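You operate a simulated robot arm through the tools that you are given. There is no shell and no other tool.

You run a simulated robot arm. Do the job below in one go: nothing can be reset, and whatever is moved stays where it is left.

JOB
Load the empty post: steel ring, brass ring, steel ring, brass ring.
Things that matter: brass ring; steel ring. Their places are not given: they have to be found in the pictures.

The check looks at the end state, three seconds after you hand in, the way a careful person would. Anything else that was tipped, shoved, dropped, spilled or broken makes it a failure.

ROBOT AND FRAMES
A 6-joint arm with a two-finger parallel gripper, fixed in place. Base frame: the origin is at the foot of the arm, x ahead of it, y to its left, z up; the work surface is at about z = 850. Units: mm, degrees, N and s.
With the tool pointing down near the work surface it reaches from about 300 to 660 mm from the base axis. Its first joint turns from -115.0 to 115.0 degrees. Payload 3.43 kg.
Tool frame: the origin (TCP) lies between the finger pads and is the grasp point; the fingertips stand 34 mm ahead of it; z points along the fingers, y is the line along which they close. The gripper opens to 128 mm. The fingers are 24 mm wide and 12 mm thick; the gripper's body (48 by 130 mm) begins 96 mm behind the TCP.
Orientation is that of the tool frame in the base frame, as a unit quaternion [w, x, y, z]. With the fingers straight down and closing along the base's y, the tool's x points along the base's -x, its y along +y and its z along -z.

CONTROLS
- The arm moves only by the tool nudge_tool. Its argument "motion" is a list of rows, each a list of 3 entries, a list of its own where there are three numbers: the shift along the tool's x, y, z in units of 30 mm (1.0 is 30 mm), then the turn, a rotation vector about the tool's x, y, z in units of 6 degrees (1.0 is 6 degrees), then the opening in per cent of the stroke, from 0 (shut) to 100 (fully open). In form: [[[dx, dy, dz], [rx, ry, rz], gripper], ...]. A call has 1 to 20 rows; each row shifts and turns the commanded pose from where the row before left it, along the tool's axes as they then stand. A call with a number of a shift or a turn outside -1 to 1 is refused whole. A row lasts 0.2 s, in which the tool goes at most 50 mm and 8.6 degrees; a call with a longer step from one row to the next is refused whole, and so is a gripper value outside its range. A pose out of reach is approached as far as the arm can. The call stops where the force on the tool passes 40 N (or 10 N more than at its start, if that is more) or the arm is blocked; 0.2 s more then pass. Each finger travels about 153 mm/s and halts on what it meets, pressing with about 35 N; the grip force reading is that of the motor and also rises with nothing between the fingers. The clock runs only during rows and for 0.2 s after the last one: add rows that do not move to give the fingers time. It gives the time, the measured TCP pose, the force on the tool (base axes), the opening and the grip force at its end, in the units of the frame above (readings bear some noise), with the torque about the TCP (base axes, N m) and any sound that the robot's microphone picked up.
- Cameras (640 x 400 px; columns grow to the right, rows downward): "scene" is fixed at [50.3, -498.4, 1413.2]; the picture's right is [0.30, -0.95, 0.00], its down [-0.78, -0.25, -0.58] and it looks along [0.55, 0.18, -0.82] (base axes); focal length 250 px, centre (320, 200). "wrist" rides on the gripper at [76, -11, -160] in the tool frame; the picture's right is [0.15, 0.99, 0.00], its down [-0.88, 0.13, -0.46] and it looks along [-0.45, 0.07, 0.89] (tool axes); focal length 234 px, centre (320, 200).
- get_image(camera): a new picture of that camera. The clock stands still meanwhile.
- move_column(by): slides the trunk up (or, below 0, down) by that many mm; the arm rides with it, the base frame stays. It gives what a move gives, with no picture.
- probe_pixels(camera, pixels): there is no depth. For up to 12 entries [column, row, z] of the newest picture of that camera ("zoom" is the newest enlarged one), the place [x, y] in the base frame at which the ray of that pixel passes the height z, good to about 2 mm. The clock stands still meanwhile.
- close_up(camera, box): a new picture of the part [left, top, right, bottom] of that camera's present view, enlarged. The clock stands still meanwhile.
- hand_in(): hands the job in; it is judged then, once.

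Unless the task says otherwise, let go and move clear before handing in.

The tools are called after "Emit:" as name(argument=value, ...) on one line, values as JSON. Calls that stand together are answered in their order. nudge_tool: Moves the arm, as the interface text tells. Its arguments: {"type":"object","properties":{"motion":{"type":"array","items":{"type":"array"}}},"required":["motion"]} The other tools are called the same way: move_column (by) slides the trunk up or down; get_image (camera) takes a picture; probe_pixels (camera, pixels) gives the place at which the rays of pixels pass given heights; close_up (camera, box) takes an enlarged picture of a part of a camera's view; hand_in () hands the job in.

At the start:

```text
t: 0.0
tcp_pos: [294.7, -351.1, 1157.2]
ee_rot: [-0.001, -0.001, 1.0, 0.0]
contact_force: [0.2, -0.2, 0.8]
moment: [-0.01, -0.04, 0.0]
finger_gap: 128.1
finger_force: 0.1
trunk travel left (down, up): [-875.0, 115.0]
```

scene: 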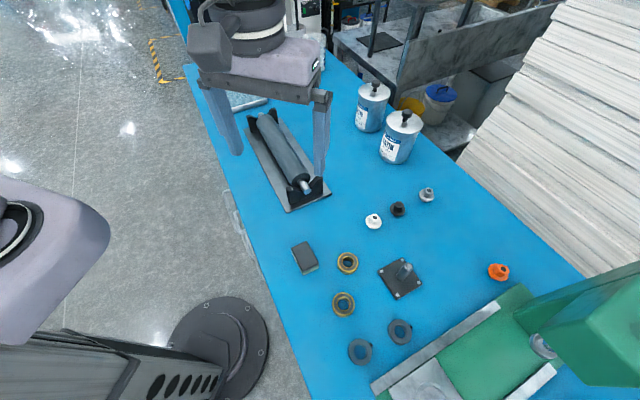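
wrist: 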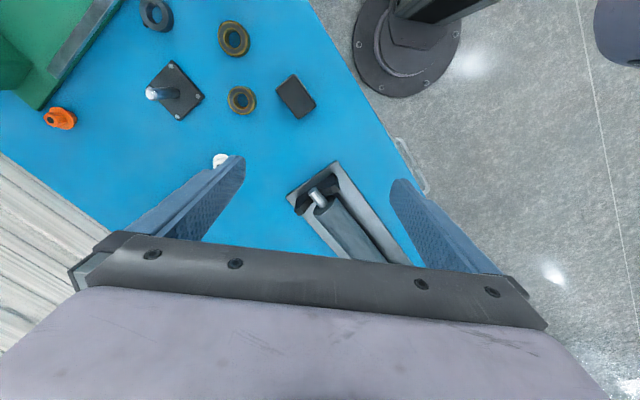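

The scene picture shows two brass rings near (347,262) and (343,304), two steel rings near (399,331) and (360,351), and a post on a square plate near (402,275). I'll enlarge that area to locate them well.

Emit:
close_up(camera="scene", box=[280, 230, 440, 370])

Emit:
close_up(camera="wrist", box=[100, 0, 340, 150])

```text
2.86 times, centred on (360, 300) of scene
```

zoom: 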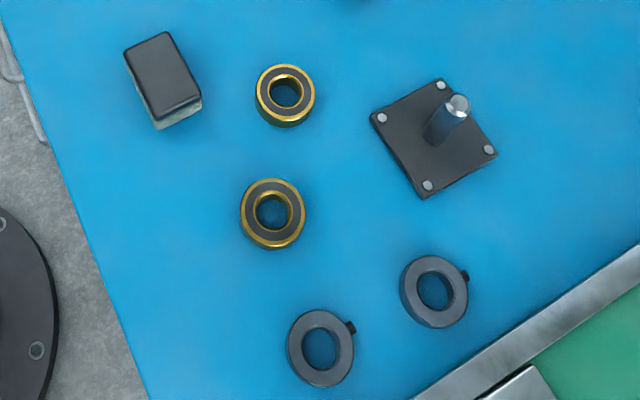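

```text
2.67 times, centred on (220, 75) of wrist
```

zoom: 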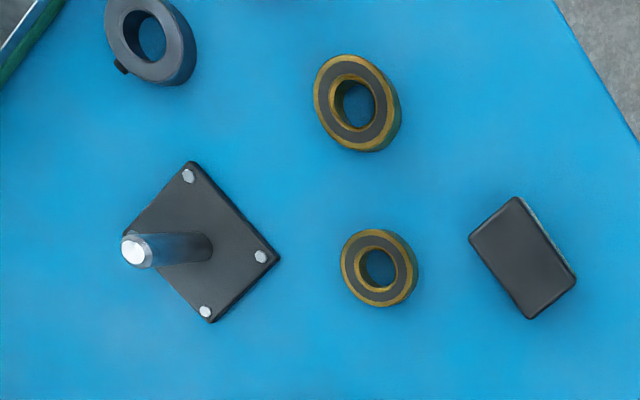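

The zoom shows the rings are bearing/collar-like, each about 30 mm class with a hole. I'll re-take the scene zoom so it is the newest and probe the ring edges and the post.

Emit:
close_up(camera="scene", box=[280, 230, 440, 370])

Emit:
probe_pixels(camera="zoom", pixels=[[285, 92, 865], [273, 212, 865], [433, 291, 865], [320, 347, 865], [434, 138, 856], [459, 105, 900], [256, 92, 865], [314, 92, 865], [242, 209, 865], [305, 209, 865], [287, 347, 865], [353, 347, 865]])

Emit:
probe_pixels(camera="zoom", pixels=[[371, 116, 856], [440, 79, 856], [496, 153, 856], [424, 199, 856], [459, 105, 910], [459, 105, 920], [459, 105, 890], [470, 275, 860], [350, 326, 860], [162, 90, 870], [285, 65, 865], [285, 125, 850]])

```text
2.86 times, centred on (360, 300) of scene
```

zoom: 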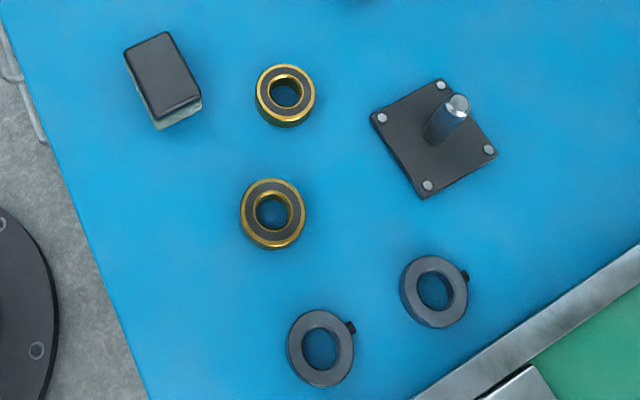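

```text
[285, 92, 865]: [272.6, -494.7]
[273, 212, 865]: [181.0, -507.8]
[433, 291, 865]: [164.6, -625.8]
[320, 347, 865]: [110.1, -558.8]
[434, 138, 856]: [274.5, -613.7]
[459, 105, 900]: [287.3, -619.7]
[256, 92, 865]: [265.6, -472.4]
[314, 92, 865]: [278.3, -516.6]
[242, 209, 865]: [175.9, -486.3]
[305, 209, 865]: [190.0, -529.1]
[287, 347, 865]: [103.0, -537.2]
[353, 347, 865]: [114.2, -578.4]
```

```text
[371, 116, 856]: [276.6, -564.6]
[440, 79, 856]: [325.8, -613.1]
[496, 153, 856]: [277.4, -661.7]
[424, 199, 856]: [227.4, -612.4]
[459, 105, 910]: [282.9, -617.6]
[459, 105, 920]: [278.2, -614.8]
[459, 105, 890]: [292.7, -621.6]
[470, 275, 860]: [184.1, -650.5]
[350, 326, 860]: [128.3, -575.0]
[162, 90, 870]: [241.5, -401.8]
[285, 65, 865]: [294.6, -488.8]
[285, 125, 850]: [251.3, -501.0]
```

The post stands near (277,-613) with its top around z≈920, the rings are about 45 mm across, and the steel rings' set screws point toward (+x,-y). I'll go above the nearer steel ring at about (110,-559), staying high, for a better look.

Emit:
nudge_tool(motion=[[[0.617, -0.693, 0.3], [0, 0, 0], 100], [[0.617, -0.693, 0.3], [0, 0, 0], 100], [[0.617, -0.693, 0.3], [0, 0, 0], 100], [[0.617, -0.693, 0.3], [0, 0, 0], 100], [[0.617, -0.693, 0.3], [0, 0, 0], 100], [[0.617, -0.693, 0.3], [0, 0, 0], 100], [[0.617, -0.693, 0.3], [0, 0, 0], 100], [[0.617, -0.693, 0.3], [0, 0, 0], 100], [[0.617, -0.693, 0.3], [0, 0, 0], 100], [[0.617, -0.693, 0.3], [0, 0, 0], 100], [[0, 0, 0], [0, 0, 0.9375], 100], [[0, 0, 0], [0, 0, 0.9375], 100], [[0, 0, 0], [0, 0, 0.9375], 100], [[0, 0, 0], [0, 0, 0.9375], 100], [[0, 0, 0], [0, 0, 0.9375], 100], [[0, 0, 0], [0, 0, 0.9375], 100], [[0, 0, 0], [0, 0, 0.9375], 100], [[0, 0, 0], [0, 0, 0.9375], 100]])

Emit:
get_image(camera="scene")

Emit:
get_image(camera="wrist")

```text
t: 3.8
tcp_pos: [109.1, -559.9, 1067.6]
ee_rot: [0.0, 0.382, 0.924, 0.0]
contact_force: [-0.5, -0.2, -0.3]
moment: [0.01, 0.0, 0.0]
finger_gap: 128.1
finger_force: 0.1
trunk travel left (down, up): [-875.0, 115.0]
```

```text
taken
```

scene: 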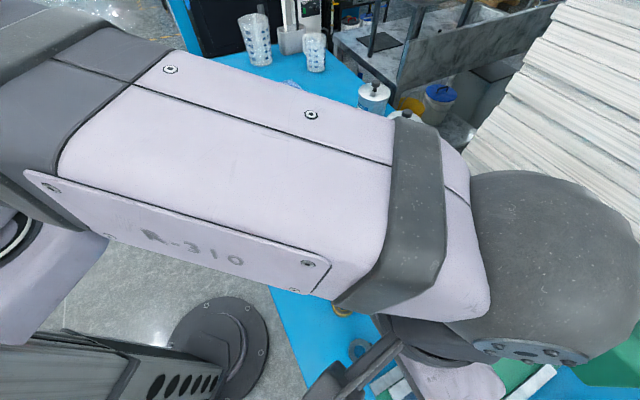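

```text
taken
```

wrist: 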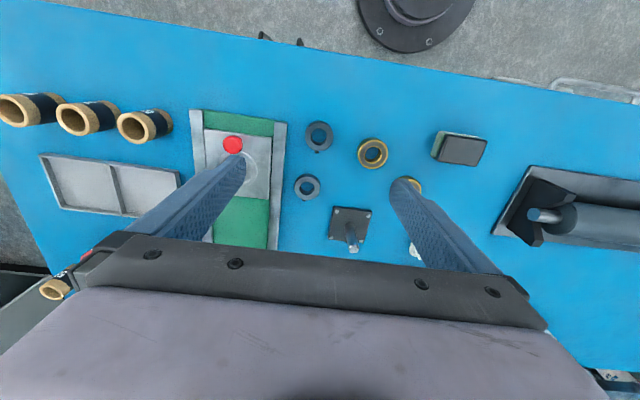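

The TCP is over the steel ring at wrist pixel (319,136); the green machine with a red button lies close left at (240,170). I'll take close-ups to see the machine's edges and the ring/post details.

Emit:
close_up(camera="wrist", box=[270, 100, 430, 260])

Emit:
probe_pixels(camera="zoom", pixels=[[320, 200, 865], [320, 100, 865]])

Emit:
close_up(camera="wrist", box=[170, 90, 330, 250])

```text
2.50 times, centred on (350, 180) of wrist
```

zoom: 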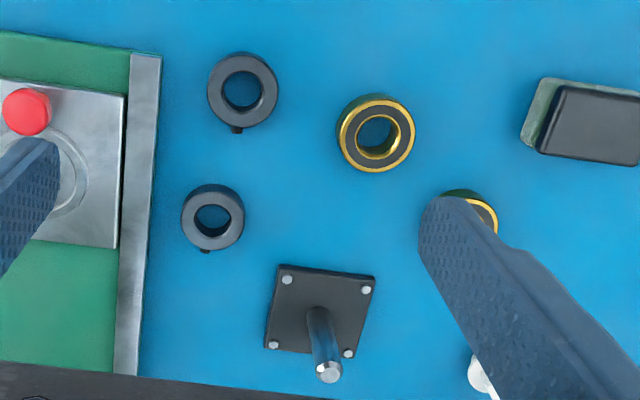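

```text
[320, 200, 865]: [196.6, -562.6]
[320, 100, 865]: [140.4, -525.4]
```

```text
2.50 times, centred on (250, 170) of wrist
```

zoom: 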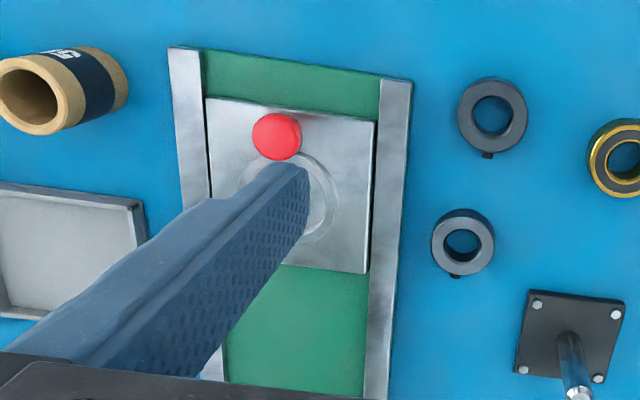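

I can see the press base's right rail from zoom (412,80) to (385,395). I'll probe it and the post, rings and plate in this view to cross-check positions.

Emit:
probe_pixels(camera="zoom", pixels=[[412, 80, 880], [385, 395, 880], [412, 80, 850], [170, 47, 880], [491, 114, 865], [462, 242, 865], [487, 156, 860], [455, 277, 860], [570, 340, 856], [578, 394, 920], [578, 394, 910], [277, 136, 900]])

Emit:
close_up(camera="wrist", box=[290, 110, 400, 180])

```text
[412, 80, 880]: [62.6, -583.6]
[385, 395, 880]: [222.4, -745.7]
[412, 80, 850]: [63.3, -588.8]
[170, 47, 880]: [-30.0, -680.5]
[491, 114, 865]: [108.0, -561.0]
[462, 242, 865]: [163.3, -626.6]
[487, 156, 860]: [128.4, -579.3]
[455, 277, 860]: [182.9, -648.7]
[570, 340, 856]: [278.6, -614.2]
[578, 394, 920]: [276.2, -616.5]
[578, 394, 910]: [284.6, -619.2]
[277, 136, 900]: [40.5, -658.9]
```

```text
5.71 times, centred on (345, 145) of wrist
```

zoom: 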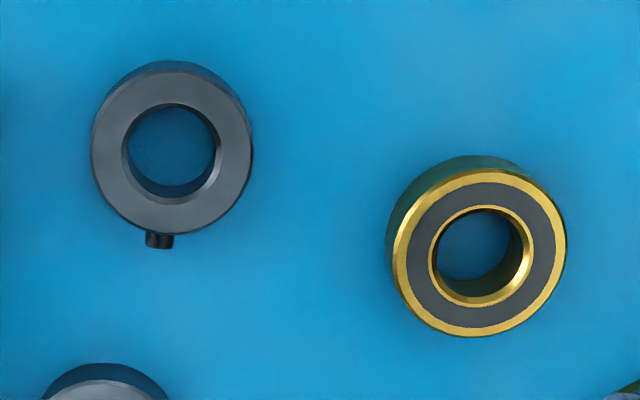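

The ring and post positions agree in both views (post ≈(277.5,-614.5), top z≈919), and the press rail runs 42–50 mm from the steel rings. Before going low I want to know how tall the press is, so I'll raise slightly, turn the yaw back and view it from a different spot.

Emit:
close_up(camera="scene", box=[440, 260, 640, 400])

Emit:
close_up(camera="wrist", box=[0, 60, 300, 280])

```text
2.86 times, centred on (540, 330) of scene
```

zoom: 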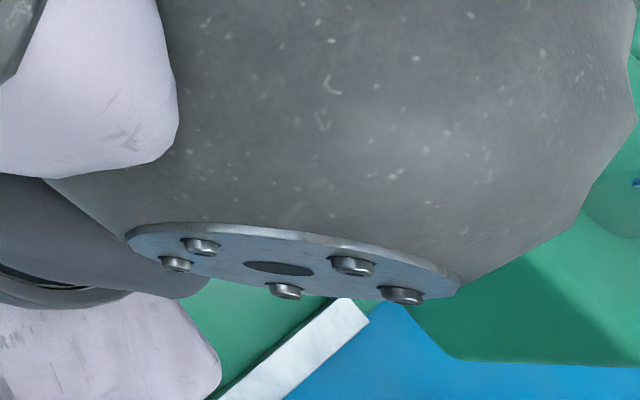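

```text
1.82 times, centred on (150, 170) of wrist
```

zoom: 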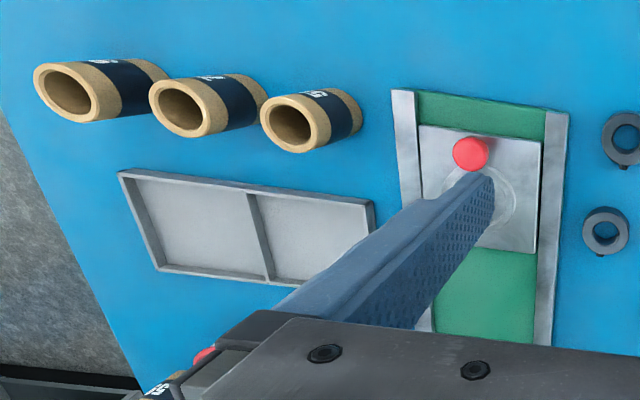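

The press is only partly seen and the arm hides its tall part. I'll rotate the yaw back, rise, move toward (200,-480) with the fingers shut and look at the press from there.

Emit:
nudge_tool(motion=[[[0, 0, -1], [0, 0, 0], 50], [[0, 0, -1], [0, 0, 0], 0], [[0, 0, -1], [0, 0, 0], 0], [[0, 0, 0], [0, 0, -0.9375], 0], [[0, 0, 0], [0, 0, -0.9375], 0], [[0, 0, 0], [0, 0, -0.9375], 0], [[0, 0, 0], [0, 0, -0.9375], 0], [[0, 0, 0], [0, 0, -0.9375], 0], [[0, 0, 0], [0, 0, -0.9375], 0], [[0, 0, 0], [0, 0, -0.9375], 0], [[0, 0, 0], [0, 0, -0.9375], 0], [[-0.76, 0.67, 0], [0, 0, 0], 0], [[-0.76, 0.67, 0], [0, 0, 0], 0], [[-0.76, 0.67, 0], [0, 0, 0], 0], [[-0.76, 0.67, 0], [0, 0, 0], 0]])

Emit:
get_image(camera="wrist")

Emit:
get_image(camera="scene")

```text
t: 7.0
tcp_pos: [200.8, -476.6, 1156.4]
ee_rot: [0.0, 0.0, 1.0, 0.0]
contact_force: [0.1, 0.7, -0.6]
moment: [-0.01, -0.01, 0.04]
finger_gap: 0.1
finger_force: 32.9
trunk travel left (down, up): [-875.0, 115.0]
```

```text
taken
```

wrist: 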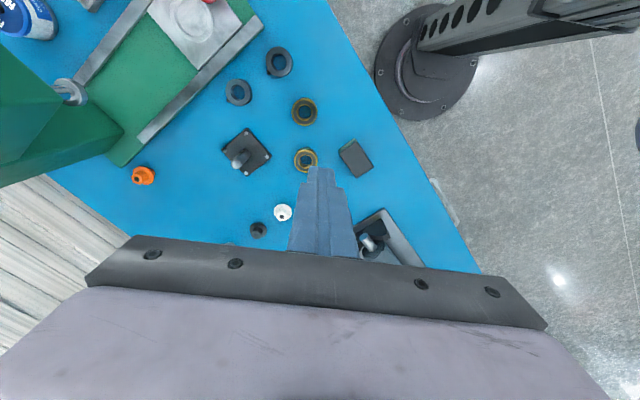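

```text
taken
```

scene: 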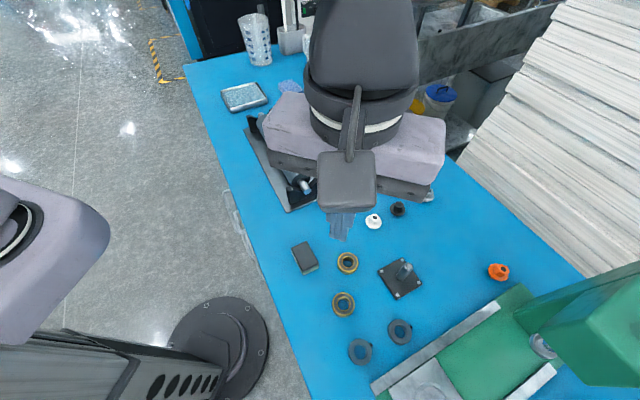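

Now the press is visible: a base with rails, a column at wrist (60,140) and an overhanging head with a ram at (70,92). I'll probe these to place the column and head.

Emit:
probe_pixels(camera="wrist", pixels=[[121, 165, 850], [122, 133, 870], [72, 92, 950], [72, 92, 1000], [58, 92, 1000], [58, 92, 1100], [0, 187, 1100], [263, 22, 870], [140, 142, 870], [0, 45, 1100], [190, 5, 870], [142, 175, 865]])

Emit:
probe_pixels(camera="scene", pixels=[[545, 340, 950], [545, 340, 1000], [553, 330, 1000], [553, 330, 1100], [553, 330, 1050], [590, 385, 1100], [590, 385, 1050], [515, 310, 870], [640, 262, 1100], [640, 262, 1000], [640, 375, 1100], [640, 315, 1100]])

Emit:
close_up(camera="wrist", box=[0, 0, 288, 180])

Emit:
close_up(camera="scene", box=[400, 250, 640, 400])

```text
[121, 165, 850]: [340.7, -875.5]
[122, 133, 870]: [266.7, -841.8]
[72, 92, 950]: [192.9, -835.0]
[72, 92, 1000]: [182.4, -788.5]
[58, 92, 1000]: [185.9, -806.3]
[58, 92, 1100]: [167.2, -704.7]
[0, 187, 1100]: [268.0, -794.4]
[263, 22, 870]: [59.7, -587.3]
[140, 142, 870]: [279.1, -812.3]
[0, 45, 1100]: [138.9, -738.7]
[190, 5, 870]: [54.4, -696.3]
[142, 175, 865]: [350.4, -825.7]
```

```text
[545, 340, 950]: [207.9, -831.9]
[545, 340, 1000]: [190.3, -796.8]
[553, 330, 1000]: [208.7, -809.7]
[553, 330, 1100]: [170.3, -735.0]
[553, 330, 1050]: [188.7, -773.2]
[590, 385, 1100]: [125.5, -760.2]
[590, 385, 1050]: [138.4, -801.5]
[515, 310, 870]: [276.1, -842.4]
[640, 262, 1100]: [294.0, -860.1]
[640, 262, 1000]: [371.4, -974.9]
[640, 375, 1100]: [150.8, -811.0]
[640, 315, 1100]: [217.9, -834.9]
```

```text
2.22 times, centred on (144, 90) of wrist
```

zoom: 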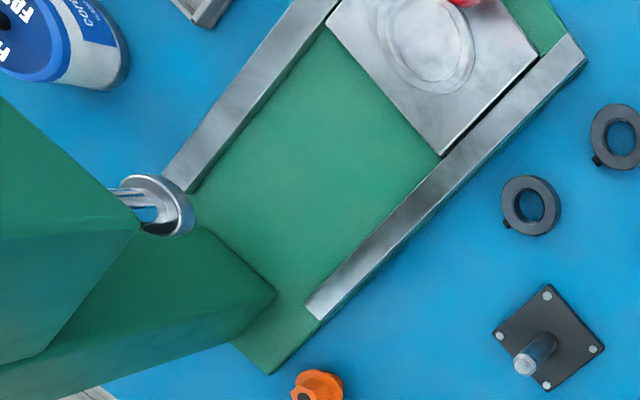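

```text
2.67 times, centred on (520, 325) of scene
```

zoom: 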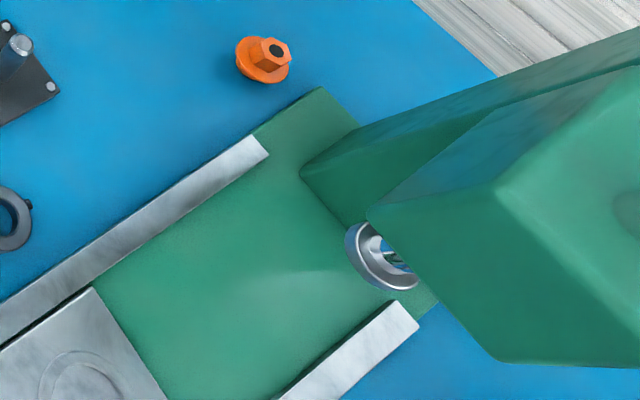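

The press column sits near (275,-842) and its head near (170,-740, z≥1000), more than 100 mm from where I need to work, so the path is clear. The post radius is about 674 mm, so I'll test reach above it at z≈1010 with the 45° yaw.

Emit:
nudge_tool(motion=[[[-0.426, -0.766, 0.813], [0, 0, 0], 43], [[-0.426, -0.766, 0.813], [0, 0, 0], 43], [[-0.426, -0.766, 0.813], [0, 0, 0], 43], [[-0.426, -0.766, 0.813], [0, 0, 0], 43], [[-0.426, -0.766, 0.813], [0, 0, 0], 43], [[-0.426, -0.766, 0.813], [0, 0, 0], 43], [[0, 0, 0], [0, 0, 0.9375], 43], [[0, 0, 0], [0, 0, 0.9375], 43], [[0, 0, 0], [0, 0, 0.9375], 43], [[0, 0, 0], [0, 0, 0.9375], 43], [[0, 0, 0], [0, 0, 0.9375], 43], [[0, 0, 0], [0, 0, 0.9375], 43], [[0, 0, 0], [0, 0, 0.9375], 43], [[0, 0, 0], [0, 0, 0.9375], 43]])

Emit:
get_image(camera="wrist")

Emit:
get_image(camera="scene")

```text
t: 10.0
tcp_pos: [260.5, -565.0, 1009.5]
ee_rot: [-0.001, 0.383, 0.924, 0.0]
contact_force: [0.1, -0.2, -0.2]
moment: [0.0, 0.02, 0.01]
finger_gap: 55.1
finger_force: 0.0
out of reach, approached as far as the arm can: row 4, 5, 6
trunk travel left (down, up): [-875.0, 115.0]
```

```text
taken
```

wrist: 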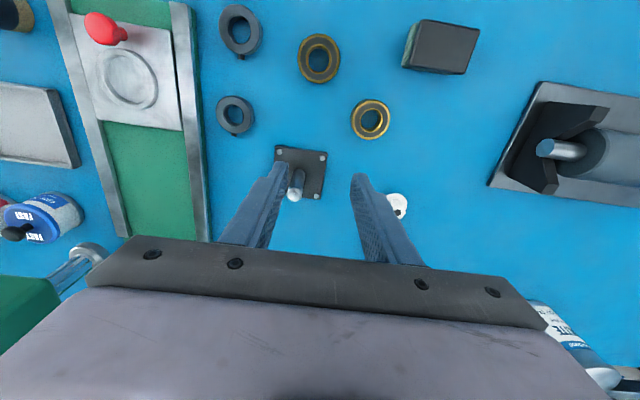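

```text
taken
```

scene: 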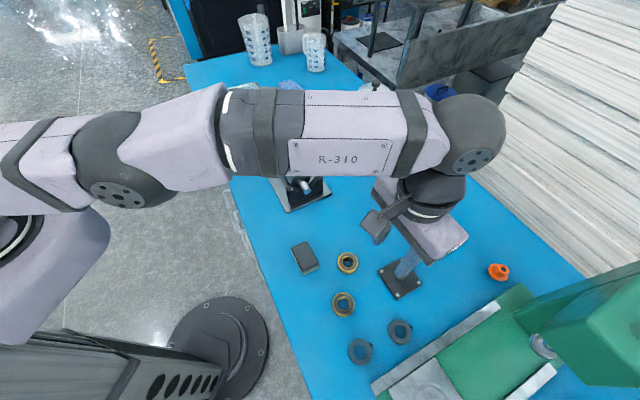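

The reading shows the arm stopped at (260.5,-565), radius 622 at z=1009, short of the post. Raising the trunk should give more reach at this height, so I'll lift it by 110 mm and read the pose.

Emit:
move_column(by=110)

```text
t: 11.4
tcp_pos: [260.1, -566.7, 1119.2]
ee_rot: [0.0, 0.382, 0.924, 0.0]
contact_force: [0.2, 0.2, 0.3]
moment: [0.02, 0.0, -0.01]
finger_gap: 55.2
finger_force: 0.1
trunk travel left (down, up): [-985.0, 5.0]
```

The trunk rode up and TCP is now at z≈1119. I'll come straight down to about z=1000 here, then step outward to the post to see whether it is reachable with a vertical tool.

Emit:
nudge_tool(motion=[[[0, 0, 0.99], [0, 0, 0], 43], [[0, 0, 0.99], [0, 0, 0], 43], [[0, 0, 0.99], [0, 0, 0], 43], [[0, 0, 0.99], [0, 0, 0], 43], [[-0.77, -0.36, 0], [0, 0, 0], 43], [[-0.77, -0.36, 0], [0, 0, 0], 43], [[0, 0, 0], [0, 0, 0], 43]])

```text
t: 13.0
tcp_pos: [260.1, -568.6, 1003.2]
ee_rot: [0.0, 0.382, 0.924, 0.0]
contact_force: [0.5, -0.5, 0.0]
moment: [0.01, 0.02, 0.03]
finger_gap: 55.0
finger_force: 0.1
out of reach, approached as far as the arm can: row 5, 6
trunk travel left (down, up): [-985.0, 5.0]
```

The arm stopped again near (260,-569), radius 625, so height is not the only limit. I'll look at the arm's posture in the scene picture.

Emit:
get_image(camera="scene")

Emit:
get_image(camera="wrist")

```text
taken
```

scene: 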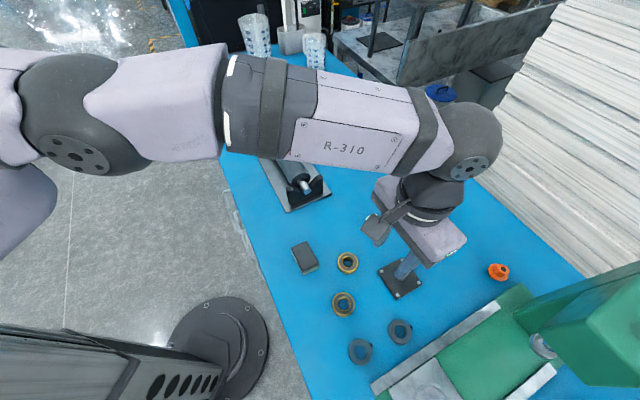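

```text
taken
```

wrist: 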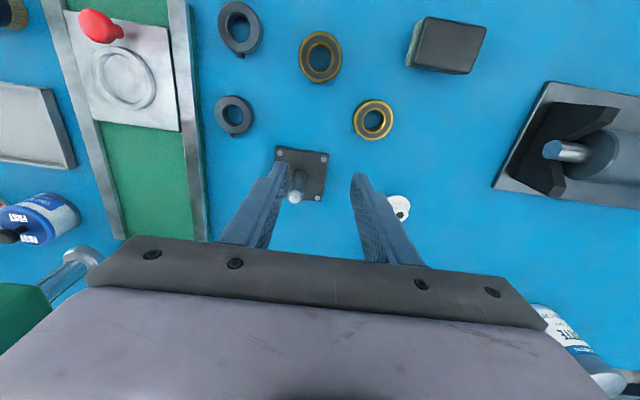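

The wrist ball sits about 264 mm above the TCP and the arm looks nearly straight, so a vertical tool reaches only about 625 mm; tilting the fingers outward ~15° about the closing axis will gain the rest while keeping rings level. I'll back off, rise, and then put the trunk back down, where the shoulder height suits best.

Emit:
nudge_tool(motion=[[[0.9, 0, -0.9], [0, 0, 0], 43], [[0.9, 0, -0.9], [0, 0, 0], 43], [[0, 0, -0.9], [0, 0, 0], 43], [[0, 0, -0.9], [0, 0, 0], 43]])

Emit:
move_column(by=-110)

```text
t: 14.0
tcp_pos: [219.2, -529.1, 1109.8]
ee_rot: [0.001, 0.382, 0.924, -0.001]
contact_force: [-0.8, -0.1, 0.1]
moment: [0.0, 0.01, 0.0]
finger_gap: 55.0
finger_force: 0.0
trunk travel left (down, up): [-985.0, 5.0]
```

```text
t: 15.4
tcp_pos: [219.6, -529.5, 999.9]
ee_rot: [0.0, 0.381, 0.924, 0.0]
contact_force: [-0.1, 0.0, 0.5]
moment: [0.0, 0.03, 0.02]
finger_gap: 54.7
finger_force: 0.1
trunk travel left (down, up): [-875.0, 115.0]
```

Trunk is back and TCP is at (219.6,-529.5,1000). Now I'll tilt 15° about the tool's y so the fingers lean outward, and test reaching over the post at z=1000 (tips well above its 919 top).

Emit:
nudge_tool(motion=[[[0, 0, 0], [0, -0.8333, 0], 43], [[0, 0, 0], [0, -0.8333, 0], 43], [[0, 0, 0], [0, -0.8334, 0], 43], [[-0.728, -0.16, 0.195], [0, 0, 0], 43], [[-0.728, -0.16, 0.195], [0, 0, 0], 43], [[-0.728, -0.16, 0.195], [0, 0, 0], 43], [[-0.728, -0.16, 0.195], [0, 0, 0], 43], [[0, 0, 0], [0, 0, 0], 43]])

Emit:
get_image(camera="wrist")

Emit:
get_image(camera="scene")

```text
t: 17.2
tcp_pos: [270.2, -607.8, 1000.8]
ee_rot: [0.121, 0.379, 0.916, -0.05]
contact_force: [-0.7, -0.2, -0.1]
moment: [-0.02, 0.03, 0.04]
finger_gap: 55.2
finger_force: 0.0
trunk travel left (down, up): [-875.0, 115.0]
```

```text
taken
```

wrist: 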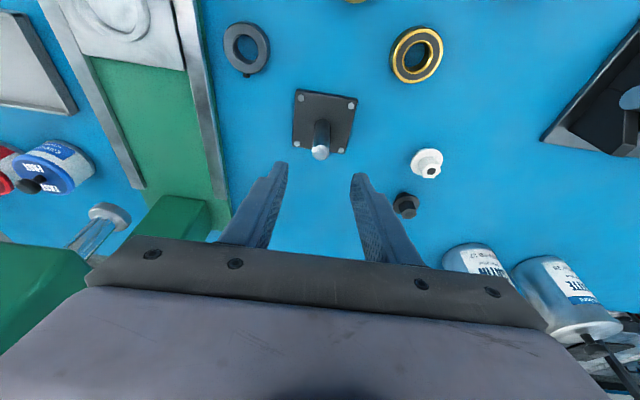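

```text
taken
```

scene: 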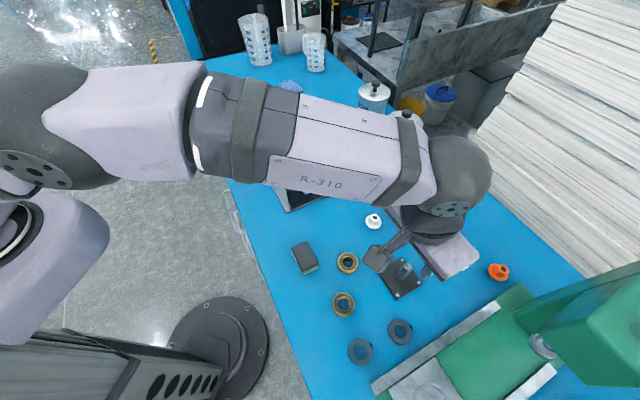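

The tilted pose is reached exactly at (270,-608,1001) with no warning, so the post is attainable. I'll zoom on the post and steel ring from here to refine positions.

Emit:
close_up(camera="wrist", box=[270, 70, 382, 170])

Emit:
probe_pixels(camera="wrist", pixels=[[320, 152, 919], [322, 128, 857], [246, 47, 865], [417, 54, 865]])

```text
4.00 times, centred on (326, 120) of wrist
```

zoom: 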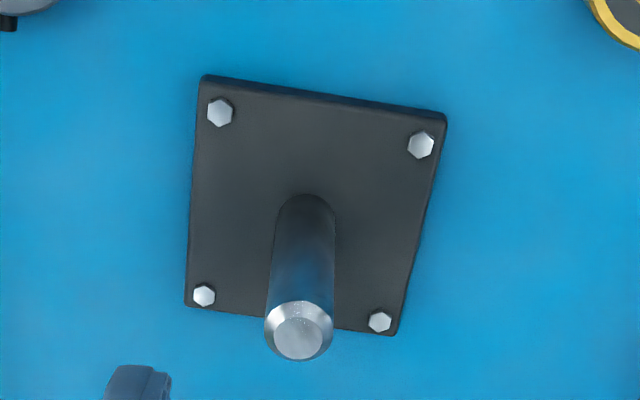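

```text
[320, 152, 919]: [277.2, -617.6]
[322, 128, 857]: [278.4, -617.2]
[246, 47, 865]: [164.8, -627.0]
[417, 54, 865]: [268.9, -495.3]
```

The post shows a chamfered top at zoom (299,331) and base centre near (305,220). I'll probe these precisely, plus plate corners and post width.

Emit:
probe_pixels(camera="zoom", pixels=[[299, 331, 919], [299, 331, 915], [305, 220, 857], [305, 220, 860], [264, 328, 915], [334, 328, 915], [205, 80, 857], [445, 120, 857], [395, 334, 857], [186, 304, 857], [219, 112, 860], [380, 321, 860]])

```text
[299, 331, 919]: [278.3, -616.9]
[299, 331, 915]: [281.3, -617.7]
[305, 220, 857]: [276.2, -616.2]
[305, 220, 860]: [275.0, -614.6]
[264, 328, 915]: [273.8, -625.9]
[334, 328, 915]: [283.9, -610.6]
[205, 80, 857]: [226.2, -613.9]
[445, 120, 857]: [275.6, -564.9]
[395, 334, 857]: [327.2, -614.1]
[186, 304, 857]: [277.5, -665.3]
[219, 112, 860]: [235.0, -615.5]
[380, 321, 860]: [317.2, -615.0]
```

Post centre is about (277.2,-615.2), about 18 mm thick, and the plate corners (with bolts) lie along ±x/±y so the 45° closing axis clears them. Next I'll go above the first steel ring near (109,-560) keeping the tilt, tips at about z=924.

Emit:
nudge_tool(motion=[[[0.893, -0.447, -0.0045], [0, 0, 0], 43], [[0.893, -0.447, -0.0045], [0, 0, 0], 43], [[0.893, -0.447, -0.0045], [0, 0, 0], 43], [[0.893, -0.447, -0.0045], [0, 0, 0], 43], [[0.893, -0.447, -0.0045], [0, 0, 0], 43], [[0.893, -0.447, -0.0045], [0, 0, 0], 43], [[0, 0, 0], [0, 0, 0], 43]])

Emit:
get_image(camera="wrist")

Emit:
close_up(camera="wrist", box=[256, 60, 384, 180])

```text
t: 18.8
tcp_pos: [103.4, -554.5, 956.7]
ee_rot: [0.121, 0.379, 0.916, -0.051]
contact_force: [-0.2, 0.1, -0.1]
moment: [-0.02, 0.0, 0.02]
finger_gap: 55.0
finger_force: 0.0
trunk travel left (down, up): [-875.0, 115.0]
```

```text
taken
```

wrist: 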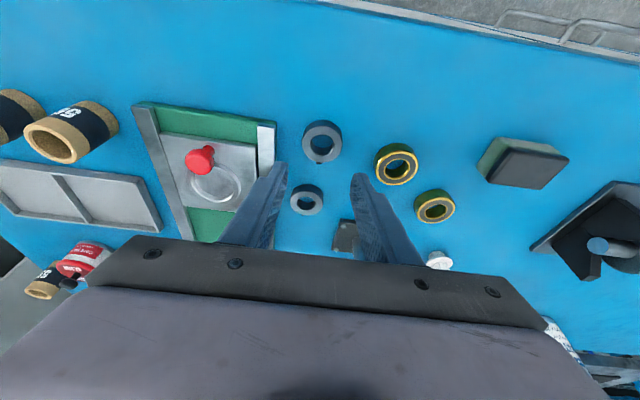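

```text
3.33 times, centred on (320, 120) of wrist
```

zoom: 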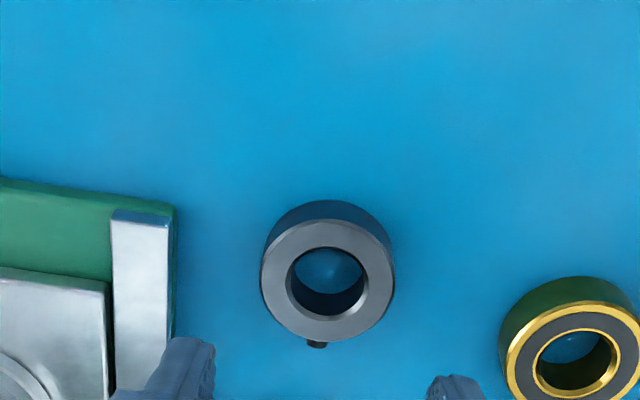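

The steel ring lies between and below the fingers (zoom face centre ≈(328,281)). I'll probe its face edges and the bottom contour to get its height and exact centre.

Emit:
probe_pixels(camera="zoom", pixels=[[327, 281, 865], [327, 281, 862], [327, 281, 868], [262, 281, 865], [394, 281, 865], [325, 219, 865], [325, 200, 850], [328, 343, 865], [318, 343, 857], [287, 280, 865], [366, 280, 865], [174, 290, 850]])

Emit:
probe_pixels(camera="zoom", pixels=[[172, 212, 870], [166, 350, 870], [177, 205, 850], [176, 340, 850], [576, 350, 868], [576, 350, 865], [502, 350, 865], [640, 350, 865], [570, 303, 868], [570, 277, 850], [395, 270, 857], [262, 250, 850]])

```text
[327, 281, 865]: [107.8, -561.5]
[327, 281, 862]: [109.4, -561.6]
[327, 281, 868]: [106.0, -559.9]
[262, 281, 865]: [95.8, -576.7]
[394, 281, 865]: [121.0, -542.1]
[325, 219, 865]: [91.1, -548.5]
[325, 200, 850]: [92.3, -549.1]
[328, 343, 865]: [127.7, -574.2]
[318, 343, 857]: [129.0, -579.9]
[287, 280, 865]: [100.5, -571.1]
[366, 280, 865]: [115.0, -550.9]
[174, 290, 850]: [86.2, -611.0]
```

```text
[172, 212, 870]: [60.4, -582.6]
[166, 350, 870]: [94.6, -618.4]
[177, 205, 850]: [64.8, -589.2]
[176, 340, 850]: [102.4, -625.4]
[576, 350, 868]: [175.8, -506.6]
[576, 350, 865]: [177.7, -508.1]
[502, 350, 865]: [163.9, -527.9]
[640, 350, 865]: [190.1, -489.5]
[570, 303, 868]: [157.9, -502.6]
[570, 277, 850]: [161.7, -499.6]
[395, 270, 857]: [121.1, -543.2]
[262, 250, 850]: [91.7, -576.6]
```

Ring centre ≈(108.8,-560.6), OD ≈43.5, hole ≈24, height ≈14–15; the rail is 50 mm away. The TCP is already aligned, so I'll go straight down to z≈888 (lowest finger corner ≈852), still open.

Emit:
nudge_tool(motion=[[[0.148, 0, 0.553], [0, 0, 0], 43], [[0.148, 0, 0.553], [0, 0, 0], 43], [[0.148, 0, 0.553], [0, 0, 0], 43], [[0.148, 0, 0.553], [0, 0, 0], 43], [[0, 0, 0], [0, 0, 0], 43]])

Emit:
close_up(camera="wrist", box=[220, 100, 420, 225])

```text
t: 20.0
tcp_pos: [103.3, -553.3, 888.8]
ee_rot: [0.121, 0.379, 0.916, -0.05]
contact_force: [0.1, 0.3, 0.0]
moment: [0.0, 0.01, 0.02]
finger_gap: 55.1
finger_force: 0.1
trunk travel left (down, up): [-875.0, 115.0]
```

```text
3.20 times, centred on (320, 162) of wrist
```

zoom: 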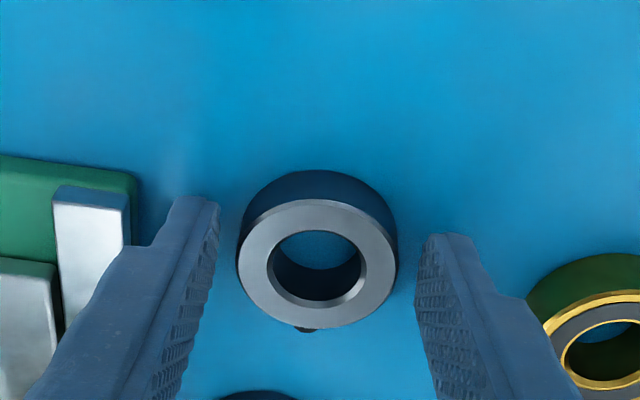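

The fingers straddle the ring on both sides with clear gaps (left tip near zoom (210,200), right tip near (430,240)). I'll probe the tips and ring to confirm the ring centre lies within the pad width.

Emit:
probe_pixels(camera="zoom", pixels=[[216, 205, 853], [428, 240, 853], [318, 263, 865], [318, 263, 864], [238, 258, 865], [398, 258, 865], [320, 198, 865], [318, 328, 865]])

```text
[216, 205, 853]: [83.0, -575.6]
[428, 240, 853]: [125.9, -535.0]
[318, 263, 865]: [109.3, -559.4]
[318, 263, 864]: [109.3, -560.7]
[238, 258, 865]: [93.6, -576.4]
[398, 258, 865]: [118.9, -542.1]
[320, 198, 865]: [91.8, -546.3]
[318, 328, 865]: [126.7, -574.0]
```

Ring centre (109,-560.4) coincides with the finger axis at ring height within about 1 mm. Closing now.

Emit:
nudge_tool(motion=[[[0, 0, 0], [0, 0, 0], 20], [[0, 0, 0], [0, 0, 0], 20], [[0, 0, 0], [0, 0, 0], 20]])

```text
t: 20.8
tcp_pos: [102.8, -554.7, 889.8]
ee_rot: [0.12, 0.378, 0.917, -0.05]
contact_force: [-0.3, -0.5, -0.8]
moment: [-0.03, 0.01, -0.03]
finger_gap: 43.1
finger_force: 35.4
trunk travel left (down, up): [-875.0, 115.0]
```

The fingers stopped at 43.1 mm with 35 N, so the ring is held. Lifting straight up by about 96 mm.

Emit:
nudge_tool(motion=[[[-0.1, 0, -0.373], [0, 0, 0], 20], [[-0.182, 0, -0.68], [0, 0, 0], 20], [[-0.182, 0, -0.68], [0, 0, 0], 20], [[-0.182, 0, -0.68], [0, 0, 0], 20], [[-0.182, 0, -0.68], [0, 0, 0], 20], [[0, 0, 0], [0, 0, 0], 20]])

Emit:
close_up(camera="wrist", box=[220, 100, 420, 225])

```text
t: 22.2
tcp_pos: [103.6, -553.3, 986.1]
ee_rot: [0.121, 0.379, 0.916, -0.05]
contact_force: [0.4, 0.2, -0.9]
moment: [0.03, 0.0, -0.02]
finger_gap: 43.3
finger_force: 35.2
trunk travel left (down, up): [-875.0, 115.0]
```

```text
3.20 times, centred on (320, 162) of wrist
```

zoom: 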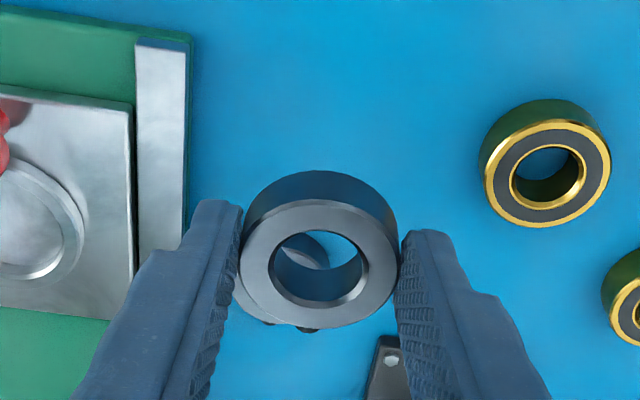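

The steel ring is held level between the pads and clear of everything. Moving over the post with its bottom at about z=947, above the 919 post top.

Emit:
nudge_tool(motion=[[[-0.849, 0.439, 0.2275], [0, 0, 0], 20], [[-0.849, 0.439, 0.2275], [0, 0, 0], 20], [[-0.849, 0.439, 0.2275], [0, 0, 0], 20], [[-0.849, 0.439, 0.2275], [0, 0, 0], 20], [[-0.849, 0.439, 0.2275], [0, 0, 0], 20], [[-0.849, 0.439, 0.2275], [0, 0, 0], 20], [[0, 0, 0], [0, 0, 0], 20]])

Emit:
close_up(camera="wrist", box=[220, 100, 420, 225])

Emit:
close_up(camera="scene", box=[340, 220, 460, 310])

```text
t: 23.8
tcp_pos: [270.5, -609.0, 987.6]
ee_rot: [0.121, 0.379, 0.916, -0.05]
contact_force: [0.1, -0.5, -1.3]
moment: [0.01, 0.02, -0.03]
finger_gap: 43.1
finger_force: 35.0
trunk travel left (down, up): [-875.0, 115.0]
```

```text
3.20 times, centred on (320, 162) of wrist
```

zoom: 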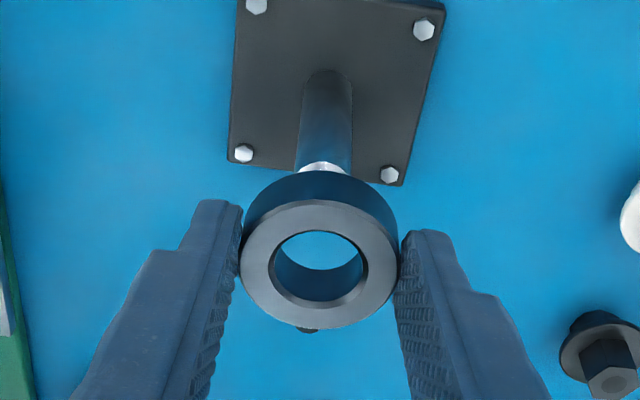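

```text
4.44 times, centred on (400, 265) of scene
```

zoom: 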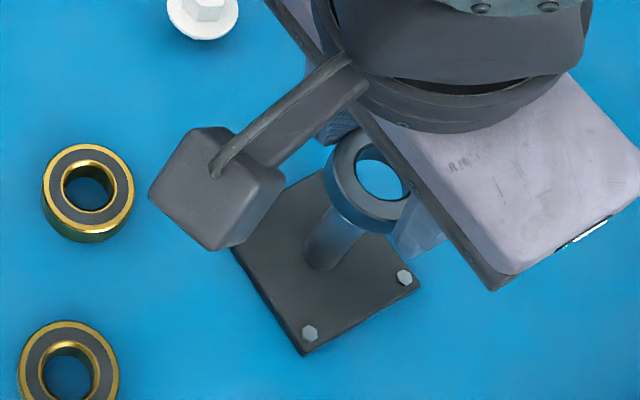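

In the wrist zoom the post axis runs (327,98)→(322,170) toward the ring hole centre at (319,262). I'll probe the ring face centre at its height against the post position, using the scene view as a cross-check.

Emit:
close_up(camera="wrist", box=[220, 100, 420, 225])

Emit:
probe_pixels(camera="zoom", pixels=[[318, 263, 963], [320, 252, 963], [239, 258, 963], [398, 258, 963], [320, 200, 963], [318, 328, 963], [323, 168, 918], [302, 165, 918], [346, 172, 918], [327, 95, 857], [304, 95, 870], [352, 95, 870]])

Emit:
close_up(camera="scene", box=[340, 220, 460, 310])

Emit:
probe_pixels(camera="zoom", pixels=[[384, 178, 963], [378, 178, 963], [344, 222, 915], [330, 250, 857], [321, 250, 857], [314, 262, 857], [232, 250, 857], [302, 355, 857], [420, 284, 857]])

```text
3.20 times, centred on (320, 162) of wrist
```

zoom: 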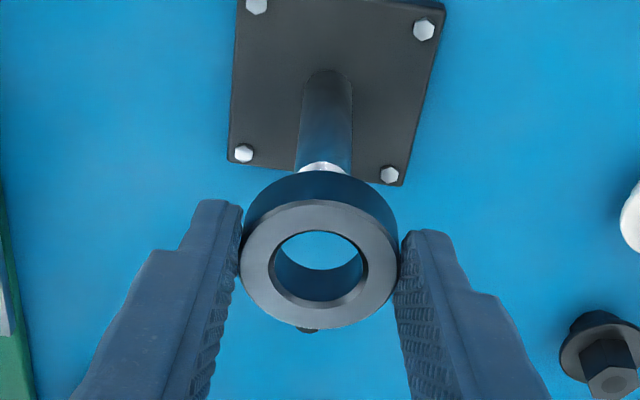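

```text
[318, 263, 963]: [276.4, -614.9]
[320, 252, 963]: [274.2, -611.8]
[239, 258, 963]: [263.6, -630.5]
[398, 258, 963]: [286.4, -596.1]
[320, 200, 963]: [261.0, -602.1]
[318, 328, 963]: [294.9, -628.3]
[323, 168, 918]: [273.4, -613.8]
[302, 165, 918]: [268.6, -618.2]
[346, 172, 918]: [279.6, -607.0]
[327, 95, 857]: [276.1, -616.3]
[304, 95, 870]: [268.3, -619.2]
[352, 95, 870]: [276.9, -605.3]
```

```text
4.44 times, centred on (400, 265) of scene
```

zoom: 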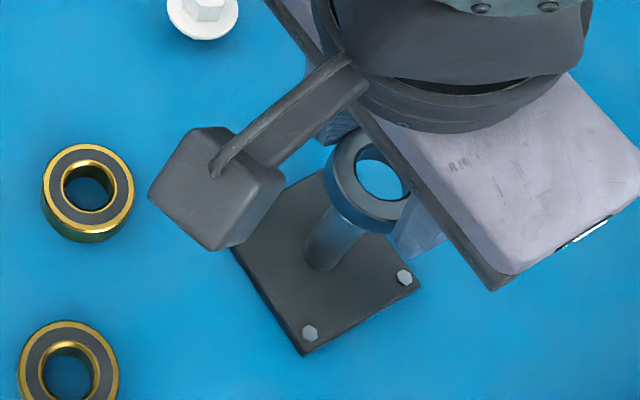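

```text
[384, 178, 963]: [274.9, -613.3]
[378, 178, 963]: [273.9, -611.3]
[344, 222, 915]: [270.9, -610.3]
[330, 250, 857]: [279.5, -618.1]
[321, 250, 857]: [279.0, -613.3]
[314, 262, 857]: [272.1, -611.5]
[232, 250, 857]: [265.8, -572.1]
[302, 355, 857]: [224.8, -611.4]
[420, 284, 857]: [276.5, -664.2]
```

Both views put the ring centre within about 2 mm of the post axis (276.4,-614.9 vs 277.2,-615.2). I'll lower straight down with a tiny outward correction to TCP z≈905, watching the force.

Emit:
nudge_tool(motion=[[[0.113, 0, 0.441], [0, 0, 0], 20], [[0.113, 0, 0.441], [0, 0, 0], 20], [[0.113, 0, 0.441], [0, 0, 0], 20], [[0.113, 0, 0.441], [0, 0, 0], 20], [[0.113, 0, 0.441], [0, 0, 0], 20], [[0.113, 0, 0.441], [0, 0, 0], 20], [[0, 0, 0], [0, 0, 0], 20]])

Emit:
close_up(camera="wrist", box=[220, 100, 420, 225])

Emit:
close_up(camera="scene", box=[340, 220, 460, 310])

```text
t: 25.4
tcp_pos: [272.9, -609.1, 905.6]
ee_rot: [0.122, 0.379, 0.916, -0.05]
contact_force: [0.2, -0.5, -1.0]
moment: [0.0, 0.03, -0.01]
finger_gap: 43.2
finger_force: 34.9
trunk travel left (down, up): [-875.0, 115.0]
```

```text
3.20 times, centred on (320, 162) of wrist
```

zoom: 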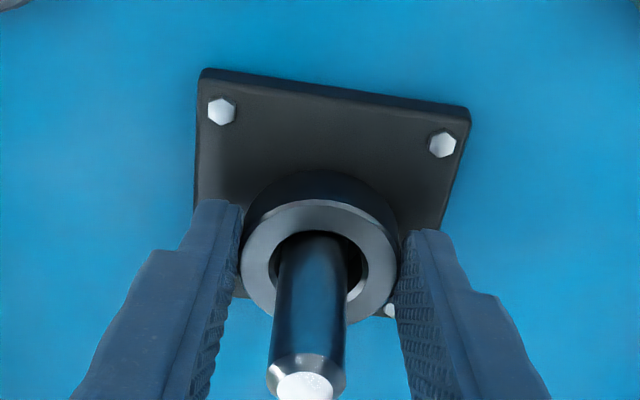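

```text
4.44 times, centred on (400, 265) of scene
```

zoom: 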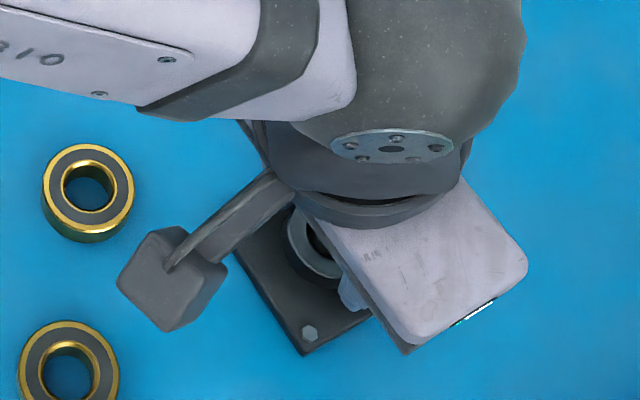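

The ring is threaded on the post with no contact force. I'll lower another 6 mm, then in small steps while watching the vertical force.

Emit:
nudge_tool(motion=[[[0.026, 0, 0.0965], [0, 0, 0], 20], [[0.026, 0, 0.0965], [0, 0, 0], 20], [[0, 0, 0], [0, 0, 0], 20]])

Emit:
nudge_tool(motion=[[[0.013, 0, 0.0483], [0, 0, 0], 20], [[0, 0, 0], [0, 0, 0], 20]])

```text
t: 26.2
tcp_pos: [272.4, -608.6, 899.8]
ee_rot: [0.121, 0.378, 0.916, -0.05]
contact_force: [-1.8, 1.6, 2.1]
moment: [0.13, 0.04, 0.01]
finger_gap: 43.1
finger_force: 35.0
trunk travel left (down, up): [-875.0, 115.0]
```

```text
t: 26.8
tcp_pos: [271.7, -610.0, 898.5]
ee_rot: [0.122, 0.379, 0.916, -0.051]
contact_force: [-3.9, 1.0, 9.3]
moment: [0.19, 0.12, -0.01]
finger_gap: 43.1
finger_force: 34.7
trunk travel left (down, up): [-875.0, 115.0]
```

Contact began at TCP z≈899 (9 N), so the ring is seated on the plate (plate top ≈860). I'll open to 55 mm and rise straight up.

Emit:
nudge_tool(motion=[[[0, 0, 0], [0, 0, 0], 43], [[0, 0, 0], [0, 0, 0], 43], [[0, 0, 0], [0, 0, 0], 43], [[-0.078, 0, -0.29], [0, 0, 0], 43], [[-0.155, 0, -0.58], [0, 0, 0], 43], [[-0.155, 0, -0.58], [0, 0, 0], 43], [[-0.155, 0, -0.58], [0, 0, 0], 43], [[-0.155, 0, -0.58], [0, 0, 0], 43], [[-0.078, 0, -0.29], [0, 0, 0], 43], [[0, 0, 0], [0, 0, 0], 43]])

Emit:
get_image(camera="wrist")

Emit:
close_up(camera="wrist", box=[220, 60, 420, 185])

```text
t: 29.0
tcp_pos: [272.2, -610.3, 985.5]
ee_rot: [0.12, 0.379, 0.916, -0.05]
contact_force: [-0.2, -0.2, -0.6]
moment: [-0.02, 0.01, 0.01]
finger_gap: 55.0
finger_force: 0.3
trunk travel left (down, up): [-875.0, 115.0]
```

```text
taken
```

wrist: 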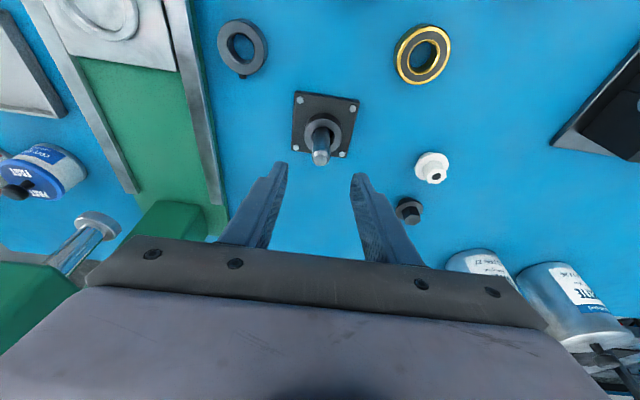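

```text
3.20 times, centred on (320, 122) of wrist
```

zoom: 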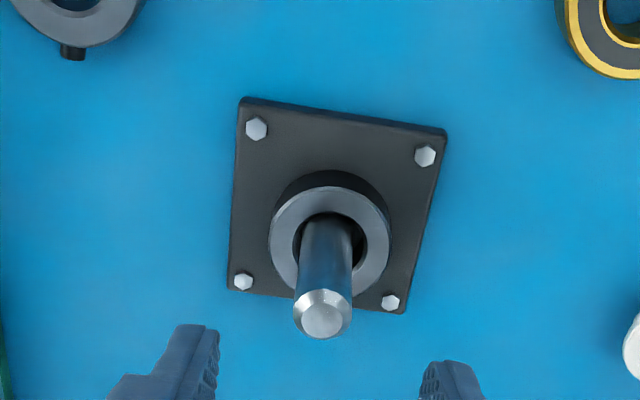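

The first steel ring sits flat on the plate around the post (zoom (330,240)). Next, the brass ring near (270.5,-495): I'll hover above it at z≈960.

Emit:
nudge_tool(motion=[[[0.629, 0.536, 0.007], [0, 0, 0], 43], [[0.629, 0.536, 0.007], [0, 0, 0], 43], [[0.629, 0.536, 0.007], [0, 0, 0], 43], [[0.629, 0.536, 0.007], [0, 0, 0], 43], [[0.629, 0.536, 0.007], [0, 0, 0], 43], [[0, 0, 0], [0, 0, 0], 43]])

Emit:
get_image(camera="wrist")

Emit:
close_up(camera="wrist", box=[240, 80, 400, 180])

```text
t: 30.4
tcp_pos: [266.2, -489.9, 960.4]
ee_rot: [0.12, 0.379, 0.916, -0.05]
contact_force: [-0.1, -0.1, -0.3]
moment: [-0.01, 0.01, -0.02]
finger_gap: 55.0
finger_force: 0.0
trunk travel left (down, up): [-875.0, 115.0]
```

```text
taken
```

wrist: 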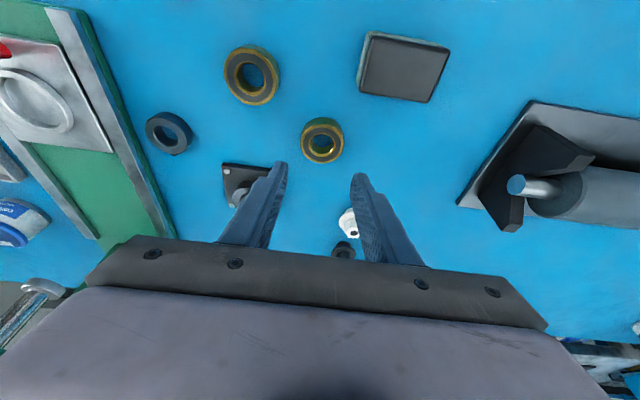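

```text
4.00 times, centred on (320, 130) of wrist
```

zoom: 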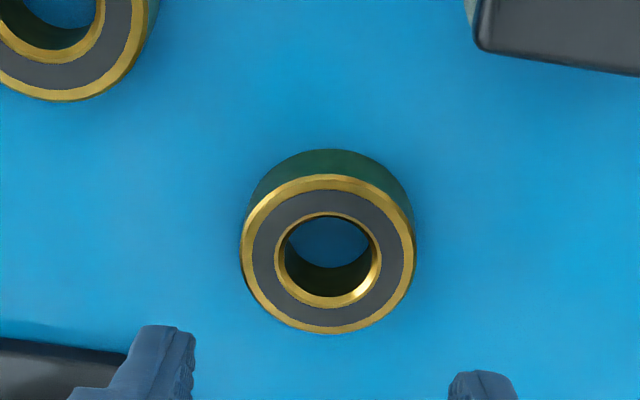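

The brass ring is in view at zoom face centre (328,254). Probing its edges for centre and height.

Emit:
probe_pixels(camera="zoom", pixels=[[328, 254, 866], [241, 250, 866], [414, 252, 866], [328, 175, 866], [328, 334, 866], [328, 149, 850], [280, 254, 866], [377, 254, 866], [328, 175, 864], [328, 175, 868]])

```text
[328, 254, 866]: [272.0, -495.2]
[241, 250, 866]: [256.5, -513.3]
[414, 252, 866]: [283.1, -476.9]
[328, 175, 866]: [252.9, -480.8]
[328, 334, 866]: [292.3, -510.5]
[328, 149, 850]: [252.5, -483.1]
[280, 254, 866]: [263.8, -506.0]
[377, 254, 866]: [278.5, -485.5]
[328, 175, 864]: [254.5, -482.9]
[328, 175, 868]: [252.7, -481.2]
```

Brass ring centre ≈(271.7,-495.3), OD ≈45, height ≈15–16, already aligned with the finger axis within 1 mm. Opening slightly to 60 mm and descending to z≈888.5.

Emit:
nudge_tool(motion=[[[0.155, 0, 0.58], [0, 0, 0], 47], [[0.155, 0, 0.58], [0, 0, 0], 47], [[0.155, 0, 0.58], [0, 0, 0], 47], [[0.155, 0, 0.58], [0, 0, 0], 47], [[0, 0, 0], [0, 0, 0], 47]])

Emit:
close_up(camera="wrist", box=[220, 100, 420, 225])

```text
t: 31.6
tcp_pos: [264.8, -489.6, 888.9]
ee_rot: [0.121, 0.378, 0.916, -0.049]
contact_force: [-1.1, -0.5, -0.2]
moment: [0.01, 0.01, -0.01]
finger_gap: 60.1
finger_force: 0.1
trunk travel left (down, up): [-875.0, 115.0]
```

```text
3.20 times, centred on (320, 162) of wrist
```

zoom: 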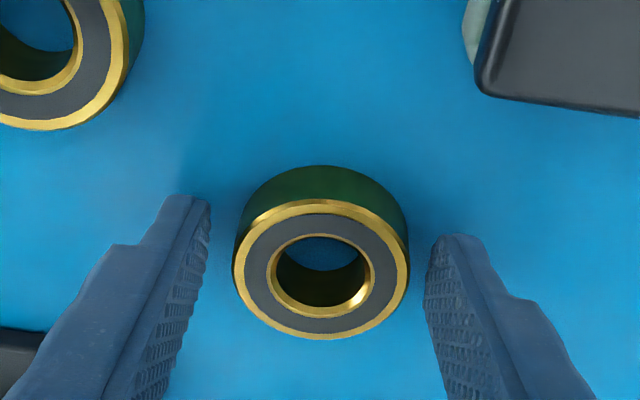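

The brass ring sits centred between the open fingers (zoom (321,268)). Closing, then checking the grip.

Emit:
nudge_tool(motion=[[[0, 0, 0], [0, 0, 0], 20], [[0, 0, 0], [0, 0, 0], 20], [[0, 0, 0], [0, 0, 0], 20]])

```text
t: 32.4
tcp_pos: [264.2, -489.5, 888.0]
ee_rot: [0.12, 0.379, 0.916, -0.049]
contact_force: [0.1, -0.5, 0.3]
moment: [0.05, 0.03, -0.04]
finger_gap: 46.7
finger_force: 35.5
trunk travel left (down, up): [-875.0, 115.0]
```

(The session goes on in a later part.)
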